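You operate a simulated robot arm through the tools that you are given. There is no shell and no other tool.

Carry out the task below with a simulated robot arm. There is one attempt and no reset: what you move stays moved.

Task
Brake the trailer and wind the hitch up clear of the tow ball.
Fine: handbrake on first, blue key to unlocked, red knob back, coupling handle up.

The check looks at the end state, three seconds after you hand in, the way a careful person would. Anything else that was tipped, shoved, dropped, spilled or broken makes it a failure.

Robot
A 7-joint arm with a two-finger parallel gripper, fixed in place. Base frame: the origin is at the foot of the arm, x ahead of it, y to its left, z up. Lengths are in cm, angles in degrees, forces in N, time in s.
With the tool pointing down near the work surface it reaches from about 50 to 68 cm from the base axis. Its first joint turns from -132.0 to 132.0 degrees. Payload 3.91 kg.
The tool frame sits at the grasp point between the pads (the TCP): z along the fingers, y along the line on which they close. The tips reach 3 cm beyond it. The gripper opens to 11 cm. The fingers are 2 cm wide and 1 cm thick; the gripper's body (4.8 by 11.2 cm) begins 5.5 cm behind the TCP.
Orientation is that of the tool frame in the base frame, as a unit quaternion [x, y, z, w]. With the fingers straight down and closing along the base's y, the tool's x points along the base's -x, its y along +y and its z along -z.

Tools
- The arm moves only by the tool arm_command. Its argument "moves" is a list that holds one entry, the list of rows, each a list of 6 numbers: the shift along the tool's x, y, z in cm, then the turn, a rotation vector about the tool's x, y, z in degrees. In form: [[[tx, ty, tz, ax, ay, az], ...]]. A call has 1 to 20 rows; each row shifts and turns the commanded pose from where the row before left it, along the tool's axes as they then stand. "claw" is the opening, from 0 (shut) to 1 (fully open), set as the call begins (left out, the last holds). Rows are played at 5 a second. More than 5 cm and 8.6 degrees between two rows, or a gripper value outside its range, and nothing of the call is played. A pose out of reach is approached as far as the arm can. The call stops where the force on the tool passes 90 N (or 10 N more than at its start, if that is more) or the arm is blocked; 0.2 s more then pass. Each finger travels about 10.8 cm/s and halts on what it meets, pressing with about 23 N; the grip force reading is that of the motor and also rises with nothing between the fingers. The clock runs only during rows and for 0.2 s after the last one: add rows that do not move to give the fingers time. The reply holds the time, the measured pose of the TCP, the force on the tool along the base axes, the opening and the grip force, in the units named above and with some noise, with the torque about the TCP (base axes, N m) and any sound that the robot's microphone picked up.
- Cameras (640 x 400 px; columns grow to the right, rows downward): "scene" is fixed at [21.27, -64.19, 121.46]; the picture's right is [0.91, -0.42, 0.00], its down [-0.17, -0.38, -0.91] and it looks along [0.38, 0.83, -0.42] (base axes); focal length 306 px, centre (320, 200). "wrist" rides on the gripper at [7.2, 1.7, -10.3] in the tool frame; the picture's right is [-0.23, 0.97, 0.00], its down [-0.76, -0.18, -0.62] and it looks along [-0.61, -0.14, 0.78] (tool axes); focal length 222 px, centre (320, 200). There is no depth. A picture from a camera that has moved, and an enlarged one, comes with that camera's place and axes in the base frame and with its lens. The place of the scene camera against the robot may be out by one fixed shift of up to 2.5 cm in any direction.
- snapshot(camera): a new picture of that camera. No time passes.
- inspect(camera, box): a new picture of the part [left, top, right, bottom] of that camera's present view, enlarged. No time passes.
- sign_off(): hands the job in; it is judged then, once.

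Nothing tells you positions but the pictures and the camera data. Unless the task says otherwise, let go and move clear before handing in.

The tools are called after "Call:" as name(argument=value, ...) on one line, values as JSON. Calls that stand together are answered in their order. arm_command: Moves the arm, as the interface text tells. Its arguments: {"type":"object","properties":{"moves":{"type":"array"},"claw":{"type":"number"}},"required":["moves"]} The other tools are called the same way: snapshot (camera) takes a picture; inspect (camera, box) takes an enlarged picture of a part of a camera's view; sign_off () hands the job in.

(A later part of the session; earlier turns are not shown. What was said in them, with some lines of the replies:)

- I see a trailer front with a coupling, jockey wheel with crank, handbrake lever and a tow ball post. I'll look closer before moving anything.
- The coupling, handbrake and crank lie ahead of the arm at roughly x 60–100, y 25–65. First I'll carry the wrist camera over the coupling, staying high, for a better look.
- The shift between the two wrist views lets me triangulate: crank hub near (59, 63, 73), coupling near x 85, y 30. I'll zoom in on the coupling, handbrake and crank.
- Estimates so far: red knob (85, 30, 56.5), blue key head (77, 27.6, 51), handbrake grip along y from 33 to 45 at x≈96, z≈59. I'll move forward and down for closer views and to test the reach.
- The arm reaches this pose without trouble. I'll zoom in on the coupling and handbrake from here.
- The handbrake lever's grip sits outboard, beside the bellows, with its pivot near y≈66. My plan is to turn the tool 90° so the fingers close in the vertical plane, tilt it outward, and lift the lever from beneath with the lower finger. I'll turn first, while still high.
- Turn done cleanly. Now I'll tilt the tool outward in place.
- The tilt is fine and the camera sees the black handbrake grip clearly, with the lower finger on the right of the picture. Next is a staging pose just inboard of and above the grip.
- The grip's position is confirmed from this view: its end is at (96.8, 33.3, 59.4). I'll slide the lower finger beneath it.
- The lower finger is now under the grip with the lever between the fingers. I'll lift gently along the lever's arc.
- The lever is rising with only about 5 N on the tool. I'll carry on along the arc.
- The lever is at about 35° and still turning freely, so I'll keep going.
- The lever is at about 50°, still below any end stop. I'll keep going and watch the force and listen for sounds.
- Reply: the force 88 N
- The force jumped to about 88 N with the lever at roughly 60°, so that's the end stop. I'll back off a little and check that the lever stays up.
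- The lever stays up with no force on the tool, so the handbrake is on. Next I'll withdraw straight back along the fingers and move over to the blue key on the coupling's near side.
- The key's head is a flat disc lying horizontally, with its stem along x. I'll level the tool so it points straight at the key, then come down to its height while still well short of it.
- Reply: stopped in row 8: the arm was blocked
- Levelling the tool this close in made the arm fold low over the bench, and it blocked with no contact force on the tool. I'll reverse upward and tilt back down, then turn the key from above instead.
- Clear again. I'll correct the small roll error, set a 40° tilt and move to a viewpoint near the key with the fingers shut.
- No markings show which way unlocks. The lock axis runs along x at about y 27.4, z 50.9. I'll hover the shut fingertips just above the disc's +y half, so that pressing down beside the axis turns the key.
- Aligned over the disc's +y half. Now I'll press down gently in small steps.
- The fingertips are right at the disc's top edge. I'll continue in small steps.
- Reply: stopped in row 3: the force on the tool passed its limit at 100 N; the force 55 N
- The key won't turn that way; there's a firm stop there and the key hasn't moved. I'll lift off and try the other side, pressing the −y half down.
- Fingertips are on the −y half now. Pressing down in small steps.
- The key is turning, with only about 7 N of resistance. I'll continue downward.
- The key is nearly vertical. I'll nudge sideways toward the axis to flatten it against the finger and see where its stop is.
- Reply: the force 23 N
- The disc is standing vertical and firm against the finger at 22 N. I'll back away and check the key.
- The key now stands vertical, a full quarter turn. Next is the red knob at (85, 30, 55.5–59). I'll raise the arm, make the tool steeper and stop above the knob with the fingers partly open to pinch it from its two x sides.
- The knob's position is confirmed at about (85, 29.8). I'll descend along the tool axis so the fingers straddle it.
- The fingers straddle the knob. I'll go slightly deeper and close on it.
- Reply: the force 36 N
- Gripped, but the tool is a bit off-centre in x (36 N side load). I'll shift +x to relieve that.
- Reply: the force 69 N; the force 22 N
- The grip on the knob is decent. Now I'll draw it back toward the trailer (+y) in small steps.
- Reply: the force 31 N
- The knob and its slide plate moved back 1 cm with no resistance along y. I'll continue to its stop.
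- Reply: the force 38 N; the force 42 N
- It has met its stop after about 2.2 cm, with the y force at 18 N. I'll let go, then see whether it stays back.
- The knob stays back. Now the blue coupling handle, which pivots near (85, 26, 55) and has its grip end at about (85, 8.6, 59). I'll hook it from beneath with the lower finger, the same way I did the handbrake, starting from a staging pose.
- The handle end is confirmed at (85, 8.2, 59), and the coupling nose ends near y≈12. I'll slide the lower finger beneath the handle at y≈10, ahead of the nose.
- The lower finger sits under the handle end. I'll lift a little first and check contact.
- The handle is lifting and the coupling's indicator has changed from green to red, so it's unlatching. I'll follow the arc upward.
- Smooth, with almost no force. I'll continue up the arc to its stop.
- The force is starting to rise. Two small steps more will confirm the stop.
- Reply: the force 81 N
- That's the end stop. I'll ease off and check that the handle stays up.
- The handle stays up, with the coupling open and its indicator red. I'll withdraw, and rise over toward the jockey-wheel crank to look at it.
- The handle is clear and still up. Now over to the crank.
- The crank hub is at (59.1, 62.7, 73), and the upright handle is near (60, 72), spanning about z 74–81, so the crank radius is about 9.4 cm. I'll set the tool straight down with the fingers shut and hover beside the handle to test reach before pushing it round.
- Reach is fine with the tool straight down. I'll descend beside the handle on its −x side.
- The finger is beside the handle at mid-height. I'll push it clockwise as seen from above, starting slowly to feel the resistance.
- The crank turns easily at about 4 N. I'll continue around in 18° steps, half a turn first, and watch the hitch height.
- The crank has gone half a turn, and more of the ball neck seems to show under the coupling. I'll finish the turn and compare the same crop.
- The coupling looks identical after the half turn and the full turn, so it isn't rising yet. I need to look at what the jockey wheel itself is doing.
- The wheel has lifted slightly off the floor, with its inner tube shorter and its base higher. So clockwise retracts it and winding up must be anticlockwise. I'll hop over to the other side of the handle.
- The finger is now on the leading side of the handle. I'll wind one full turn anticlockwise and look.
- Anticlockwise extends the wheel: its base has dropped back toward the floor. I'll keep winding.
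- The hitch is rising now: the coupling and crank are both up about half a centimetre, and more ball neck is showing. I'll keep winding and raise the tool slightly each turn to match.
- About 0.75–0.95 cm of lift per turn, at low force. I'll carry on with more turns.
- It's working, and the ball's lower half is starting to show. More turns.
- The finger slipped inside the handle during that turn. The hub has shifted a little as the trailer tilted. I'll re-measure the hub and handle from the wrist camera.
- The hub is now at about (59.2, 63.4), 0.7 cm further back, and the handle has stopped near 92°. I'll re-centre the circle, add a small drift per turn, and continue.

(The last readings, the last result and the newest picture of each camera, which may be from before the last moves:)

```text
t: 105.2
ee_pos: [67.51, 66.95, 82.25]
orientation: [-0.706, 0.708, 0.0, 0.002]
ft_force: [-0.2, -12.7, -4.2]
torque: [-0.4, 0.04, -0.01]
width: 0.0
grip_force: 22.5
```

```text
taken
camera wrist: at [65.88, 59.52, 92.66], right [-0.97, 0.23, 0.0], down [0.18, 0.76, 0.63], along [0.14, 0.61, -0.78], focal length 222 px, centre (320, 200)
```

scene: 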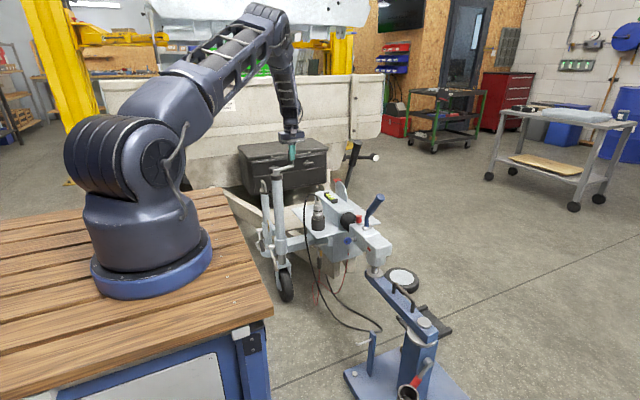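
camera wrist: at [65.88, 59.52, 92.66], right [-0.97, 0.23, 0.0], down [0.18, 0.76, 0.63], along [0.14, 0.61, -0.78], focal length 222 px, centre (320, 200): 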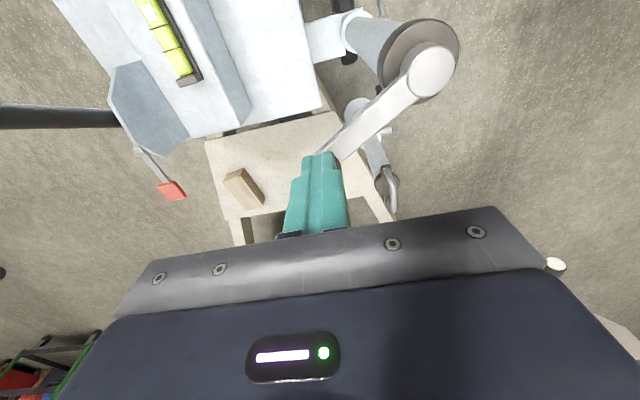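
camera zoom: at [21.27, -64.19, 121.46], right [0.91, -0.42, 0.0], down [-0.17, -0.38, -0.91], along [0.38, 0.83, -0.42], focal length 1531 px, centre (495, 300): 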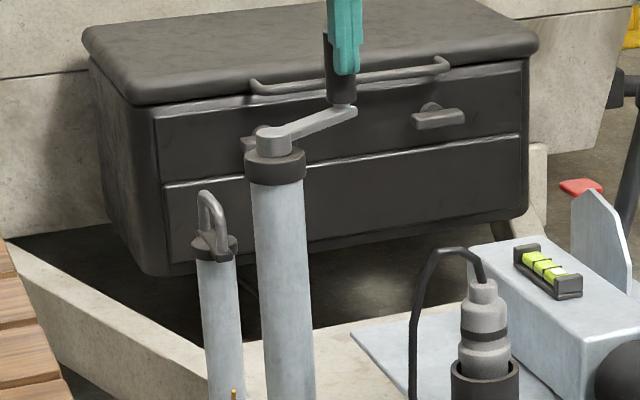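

Back in contact and lifting; the ball is well exposed now. On with the next turn.

Call:
arm_command(moves=[[[-2.64, 1.335, -0.035, 0, 0, 0], [-2.1, 2.08, -0.035, 0, 0, 0], [-1.355, 2.62, -0.035, 0, 0, 0], [-0.48, 2.905, -0.035, 0, 0, 0], [0.44, 2.905, -0.035, 0, 0, 0], [1.315, 2.62, -0.035, 0, 0, 0], [2.06, 2.08, -0.035, 0, 0, 0], [2.6, 1.335, -0.035, 0, 0, 0], [2.885, 0.46, -0.035, 0, 0, 0], [2.885, -0.46, -0.035, 0, 0, 0], [2.6, -1.335, -0.035, 0, 0, 0], [2.06, -2.08, -0.035, 0, 0, 0], [1.315, -2.62, -0.035, 0, 0, 0], [0.44, -2.905, -0.035, 0, 0, 0], [-0.48, -2.905, -0.035, 0, 0, 0], [-1.355, -2.62, -0.035, 0, 0, 0], [-2.1, -2.08, -0.035, 0, 0, 0], [-2.64, -1.335, -0.035, 0, 0, 0], [-2.925, -0.46, -0.035, 0, 0, 0], [-2.925, 0.46, -0.035, 0, 0, 0]]])

Call:
inspect(camera="scene", box=[340, 210, 420, 290])

Call:
inspect(camera="scene", box=[245, 140, 325, 220])

Call:
snapshot(camera="wrist")

```text
t: 109.4
ee_pos: [67.88, 67.34, 83.24]
orientation: [-0.706, 0.708, 0.0, 0.002]
ft_force: [0.3, -12.8, -5.4]
torque: [-0.45, 0.0, 0.0]
width: 0.01
grip_force: 23.7
```

```text
5.00 times, centred on (380, 250) of scene
camera zoom: at [21.27, -64.19, 121.46], right [0.91, -0.42, 0.0], down [-0.17, -0.38, -0.91], along [0.38, 0.83, -0.42], focal length 1531 px, centre (20, -50)
```

zoom: 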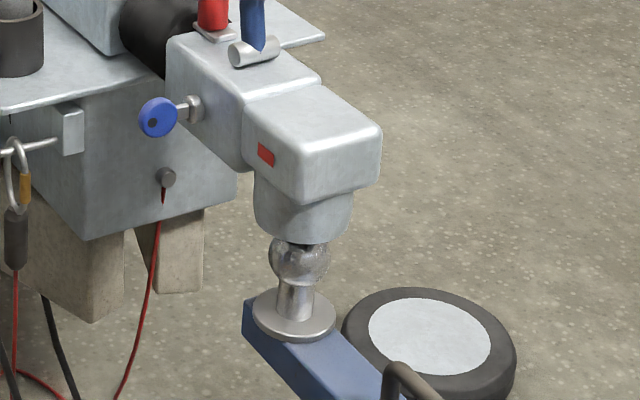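

```text
5.00 times, centred on (285, 180) of scene
camera zoom: at [21.27, -64.19, 121.46], right [0.91, -0.42, 0.0], down [-0.17, -0.38, -0.91], along [0.38, 0.83, -0.42], focal length 1531 px, centre (495, 300)
```

zoom: 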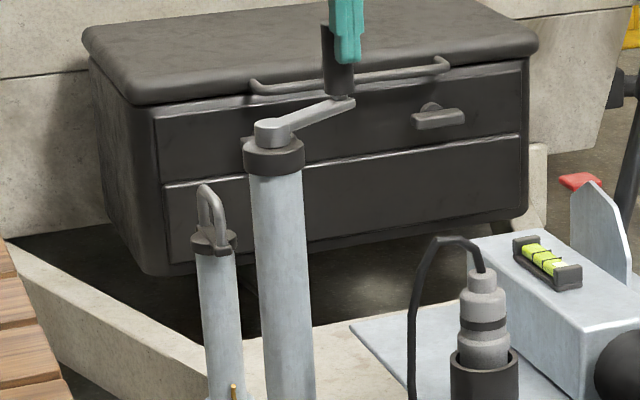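

```text
taken
camera wrist: at [66.18, 59.93, 93.59], right [-0.97, 0.23, 0.0], down [0.18, 0.76, 0.63], along [0.15, 0.61, -0.78], focal length 222 px, centre (320, 200)
```

wrist: 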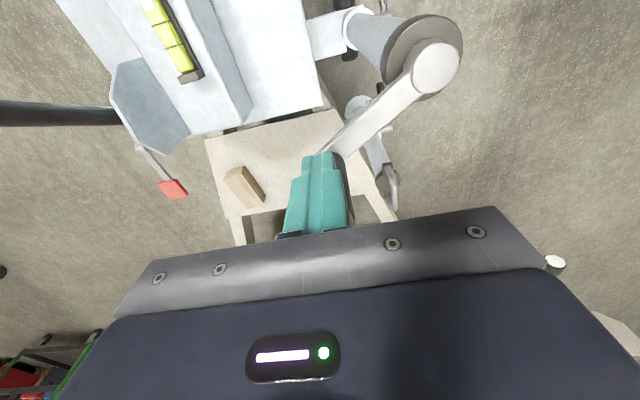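

The ball is nearly free of the socket. Continuing.

Call:
arm_command(moves=[[[-2.64, 1.335, -0.035, 0, 0, 0], [-2.1, 2.08, -0.035, 0, 0, 0], [-1.355, 2.62, -0.035, 0, 0, 0], [-0.48, 2.905, -0.035, 0, 0, 0], [0.44, 2.905, -0.035, 0, 0, 0], [1.315, 2.62, -0.035, 0, 0, 0], [2.06, 2.08, -0.035, 0, 0, 0], [2.6, 1.335, -0.035, 0, 0, 0], [2.885, 0.46, -0.035, 0, 0, 0], [2.885, -0.46, -0.035, 0, 0, 0], [2.6, -1.335, -0.035, 0, 0, 0], [2.06, -2.08, -0.035, 0, 0, 0], [1.315, -2.62, -0.035, 0, 0, 0], [0.44, -2.905, -0.035, 0, 0, 0], [-0.48, -2.905, -0.035, 0, 0, 0], [-1.355, -2.62, -0.035, 0, 0, 0], [-2.1, -2.08, -0.035, 0, 0, 0], [-2.64, -1.335, -0.035, 0, 0, 0], [-2.925, -0.46, -0.035, 0, 0, 0], [-2.925, 0.46, -0.035, 0, 0, 0]]])

Call:
inspect(camera="scene", box=[340, 210, 420, 290])

Call:
inspect(camera="scene", box=[245, 140, 325, 220])

Call:
inspect(camera="scene", box=[245, 215, 325, 310])

```text
t: 113.6
ee_pos: [67.86, 67.67, 84.08]
orientation: [-0.707, 0.707, 0.0, 0.003]
ft_force: [1.5, -15.2, -5.6]
torque: [-0.79, -0.03, 0.02]
width: 0.0
grip_force: 23.3
```

```text
5.00 times, centred on (380, 250) of scene
camera zoom: at [21.27, -64.19, 121.46], right [0.91, -0.42, 0.0], down [-0.17, -0.38, -0.91], along [0.38, 0.83, -0.42], focal length 1531 px, centre (20, -50)
```

zoom: 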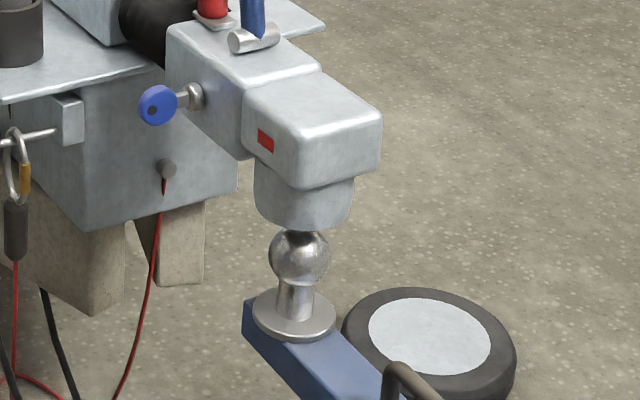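

```text
5.00 times, centred on (285, 180) of scene
camera zoom: at [21.27, -64.19, 121.46], right [0.91, -0.42, 0.0], down [-0.17, -0.38, -0.91], along [0.38, 0.83, -0.42], focal length 1531 px, centre (495, 300)
```

zoom: 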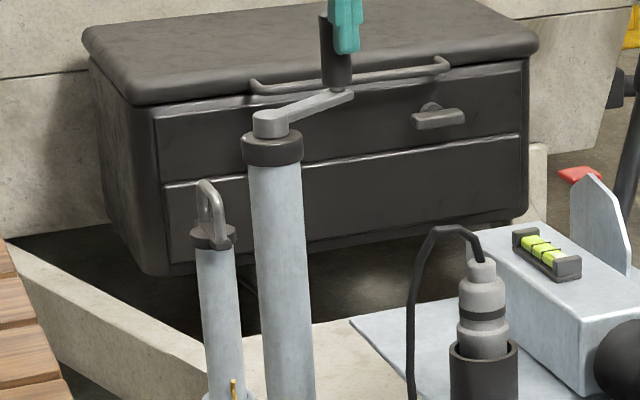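

```text
4.21 times, centred on (285, 262) of scene
camera zoom: at [21.27, -64.19, 121.46], right [0.91, -0.42, 0.0], down [-0.17, -0.38, -0.91], along [0.38, 0.83, -0.42], focal length 1289 px, centre (467, -63)
```

zoom: 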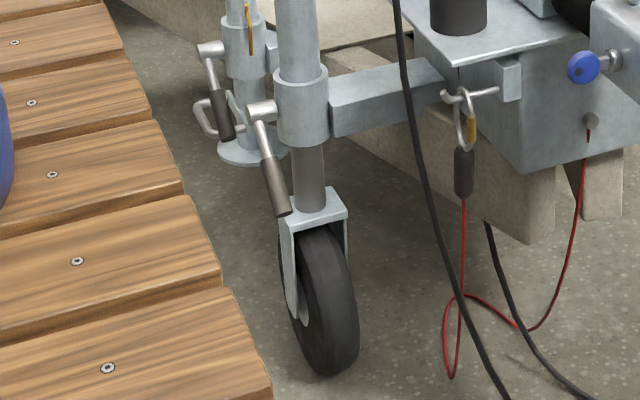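

The whole ball is visible below the socket now. I'll add two more turns for a generous gap.

Call:
arm_command(moves=[[[-2.64, 1.335, -0.035, 0, 0, 0], [-2.1, 2.08, -0.035, 0, 0, 0], [-1.355, 2.62, -0.035, 0, 0, 0], [-0.48, 2.905, -0.035, 0, 0, 0], [0.44, 2.905, -0.035, 0, 0, 0], [1.315, 2.62, -0.035, 0, 0, 0], [2.06, 2.08, -0.035, 0, 0, 0], [2.6, 1.335, -0.035, 0, 0, 0], [2.885, 0.46, -0.035, 0, 0, 0], [2.885, -0.46, -0.035, 0, 0, 0], [2.6, -1.335, -0.035, 0, 0, 0], [2.06, -2.08, -0.035, 0, 0, 0], [1.315, -2.62, -0.035, 0, 0, 0], [0.44, -2.905, -0.035, 0, 0, 0], [-0.48, -2.905, -0.035, 0, 0, 0], [-1.355, -2.62, -0.035, 0, 0, 0], [-2.1, -2.08, -0.035, 0, 0, 0], [-2.64, -1.335, -0.035, 0, 0, 0], [-2.925, -0.46, -0.035, 0, 0, 0], [-2.925, 0.46, -0.035, 0, 0, 0]]])

Call:
inspect(camera="scene", box=[340, 210, 420, 290])

Call:
snapshot(camera="wrist")

Call:
inspect(camera="scene", box=[245, 140, 325, 220])

```text
t: 116.0
ee_pos: [50.67, 61.62, 84.96]
orientation: [0.707, -0.707, -0.003, -0.01]
ft_force: [0.3, 3.5, 1.7]
torque: [0.02, -0.03, 0.03]
width: 0.0
grip_force: 23.2
stopped in row 11: the force on the tool passed its limit at 98 N (the readings are from after the stop); the commanded pose is now the measured one
```

```text
5.00 times, centred on (380, 250) of scene
camera zoom: at [21.27, -64.19, 121.46], right [0.91, -0.42, 0.0], down [-0.17, -0.38, -0.91], along [0.38, 0.83, -0.42], focal length 1531 px, centre (20, -50)
```

zoom: 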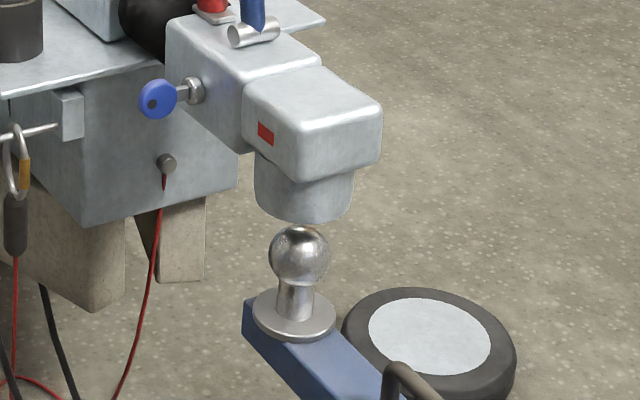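

```text
taken
camera wrist: at [48.91, 54.16, 95.18], right [-0.97, 0.23, -0.01], down [0.17, 0.75, 0.64], along [0.15, 0.62, -0.77], focal length 222 px, centre (320, 200)
```

wrist: 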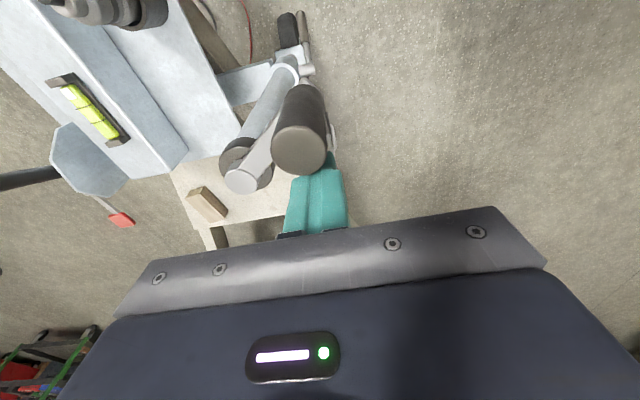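

```text
5.00 times, centred on (285, 180) of scene
camera zoom: at [21.27, -64.19, 121.46], right [0.91, -0.42, 0.0], down [-0.17, -0.38, -0.91], along [0.38, 0.83, -0.42], focal length 1531 px, centre (495, 300)
```

zoom: 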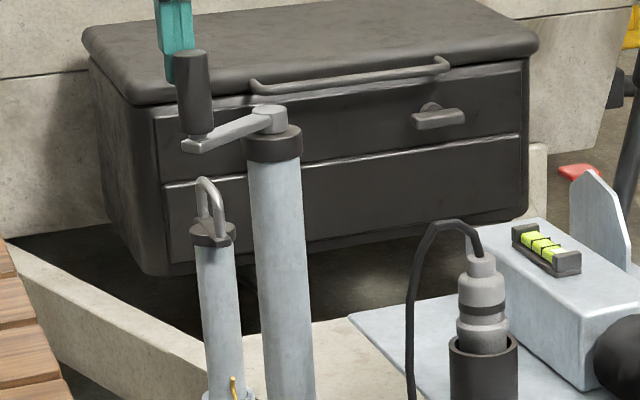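

The crank met a firm stop and the call ended at the force limit, so the jack seems to be at the end of its travel. The coupling is now clearly above the ball, by roughly 2.5 cm by my estimate. I'll ease the finger off the handle, rise clear and check that everything holds.

Call:
arm_command(moves=[[[-0.6, 0.25, 0, 0, 0, 0], [-0.6, 0.25, 0, 0, 0, 0], [0, 0, -2, 0, 0, 0], [0, 0, -4, 0, 0, 0], [0, 0, -4, 0, 0, 0], [0, 0, -4, 0, 0, 0], [2, 1.5, -2, 0, 0, 0], [3, 1.5, -2, 0, 0, 0], [3, 1.5, 0, 0, 0, 0], [3, 1.5, 0, 0, 0, 0], [0, 0, 0, 0, 0, 0], [0, 0, 0, 0, 0, 0]]])

Call:
snapshot(camera="scene")

Call:
inspect(camera="scene", box=[340, 210, 420, 290])

Call:
inspect(camera="scene", box=[240, 140, 400, 240])

Call:
inspect(camera="scene", box=[245, 215, 325, 310])

Call:
snapshot(camera="wrist")

```text
t: 118.6
ee_pos: [43.86, 51.6, 103.01]
orientation: [0.707, -0.707, -0.003, -0.009]
ft_force: [-0.5, 0.1, 0.3]
torque: [0.01, -0.03, -0.03]
width: 0.0
grip_force: 23.7
```

```text
taken
```

scene: 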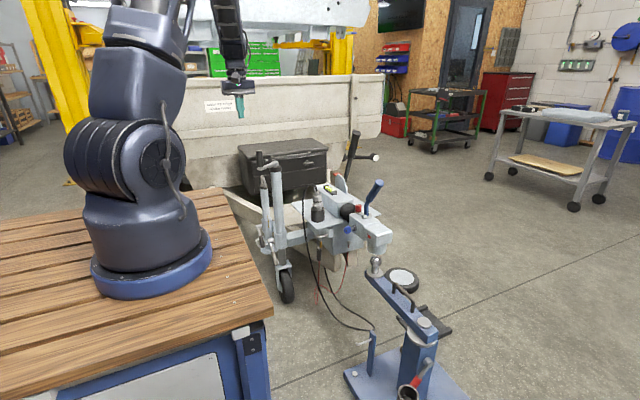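

```text
5.00 times, centred on (380, 250) of scene
camera zoom: at [21.27, -64.19, 121.46], right [0.91, -0.42, 0.0], down [-0.17, -0.38, -0.91], along [0.38, 0.83, -0.42], focal length 1531 px, centre (20, -50)
```

zoom: 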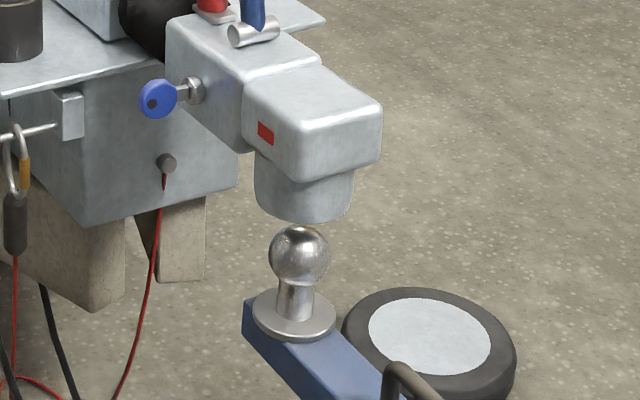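

```text
4.00 times, centred on (320, 190) of scene
camera zoom: at [21.27, -64.19, 121.46], right [0.91, -0.42, 0.0], down [-0.17, -0.38, -0.91], along [0.38, 0.83, -0.42], focal length 1225 px, centre (320, 240)
```

zoom: 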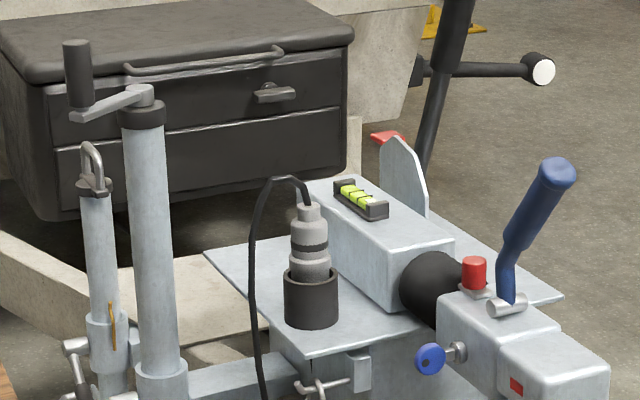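

```text
4.21 times, centred on (285, 262) of scene
camera zoom: at [21.27, -64.19, 121.46], right [0.91, -0.42, 0.0], down [-0.17, -0.38, -0.91], along [0.38, 0.83, -0.42], focal length 1289 px, centre (467, -63)
```

zoom: 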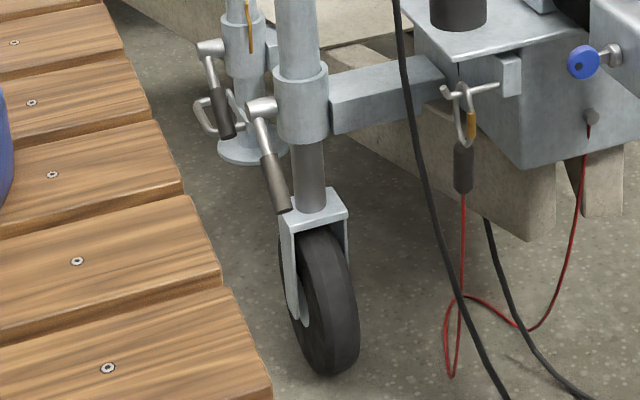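

```text
taken
camera wrist: at [42.14, 44.09, 113.24], right [-0.97, 0.23, -0.01], down [0.17, 0.75, 0.64], along [0.15, 0.62, -0.77], focal length 222 px, centre (320, 200)
```

wrist: 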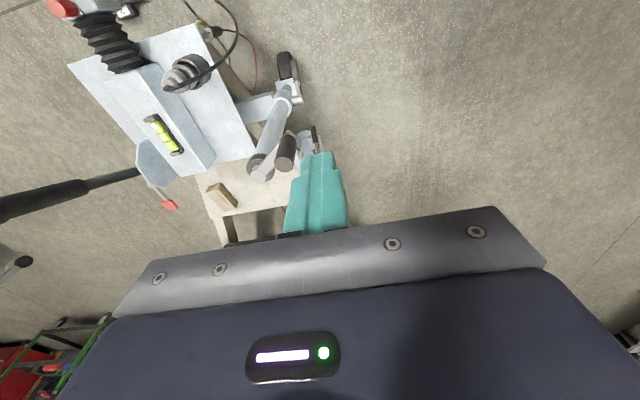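

Everything holds with the arm clear:
- **Handbrake:** the lever is up.
- **Coupling:** the key is turned, the red knob is back and the blue handle is up.
- **Hitch:** the socket sits about 2.5 cm or more above the tow ball, with the jockey wheel on the floor.

I'm handing the job in.

Call:
sign_off()

```text
The job is handed in.
```

The trailer is braked and the hitch is wound up clear of the tow ball. I've handed the job in, but no pass or fail came back. In the last pictures before handing in, with the arm clear:

- **Handbrake:** done first; the lever is up against its stop and stays there on its own.
- **Blue key:** turned a quarter turn to stand vertical. There were no lock markings. It only turned one way, and the coupling released afterwards, so I take that as unlocked.
- **Red knob:** slid back about 2.2 cm to its stop, and it stays there.
- **Coupling handle:** up against its stop and staying there. The coupling's indicator changed from green to red as I lifted it.
- **Hitch:** wound up until the crank hit a hard stop, probably the end of the jack's travel. By my estimate the socket sits at least 2.5 cm above the ball, and the jockey wheel is on the floor.

Three things went off plan:

- **Crank direction:** I first turned the crank about one turn the wrong way, which lifted the jockey wheel slightly off the floor. I then wound it back.
- **Force on the controls:** I pressed the key against its stop at about 100 N before turning it the other way. The crank's final stop came at 98 N. I saw no damage from either.
- **Arm position:** while I was lining up on the key, the arm folded low over the bench and blocked once. The tool felt no contact force, and I backed it out.

I saw nothing else tipped, dropped or knocked out of place.
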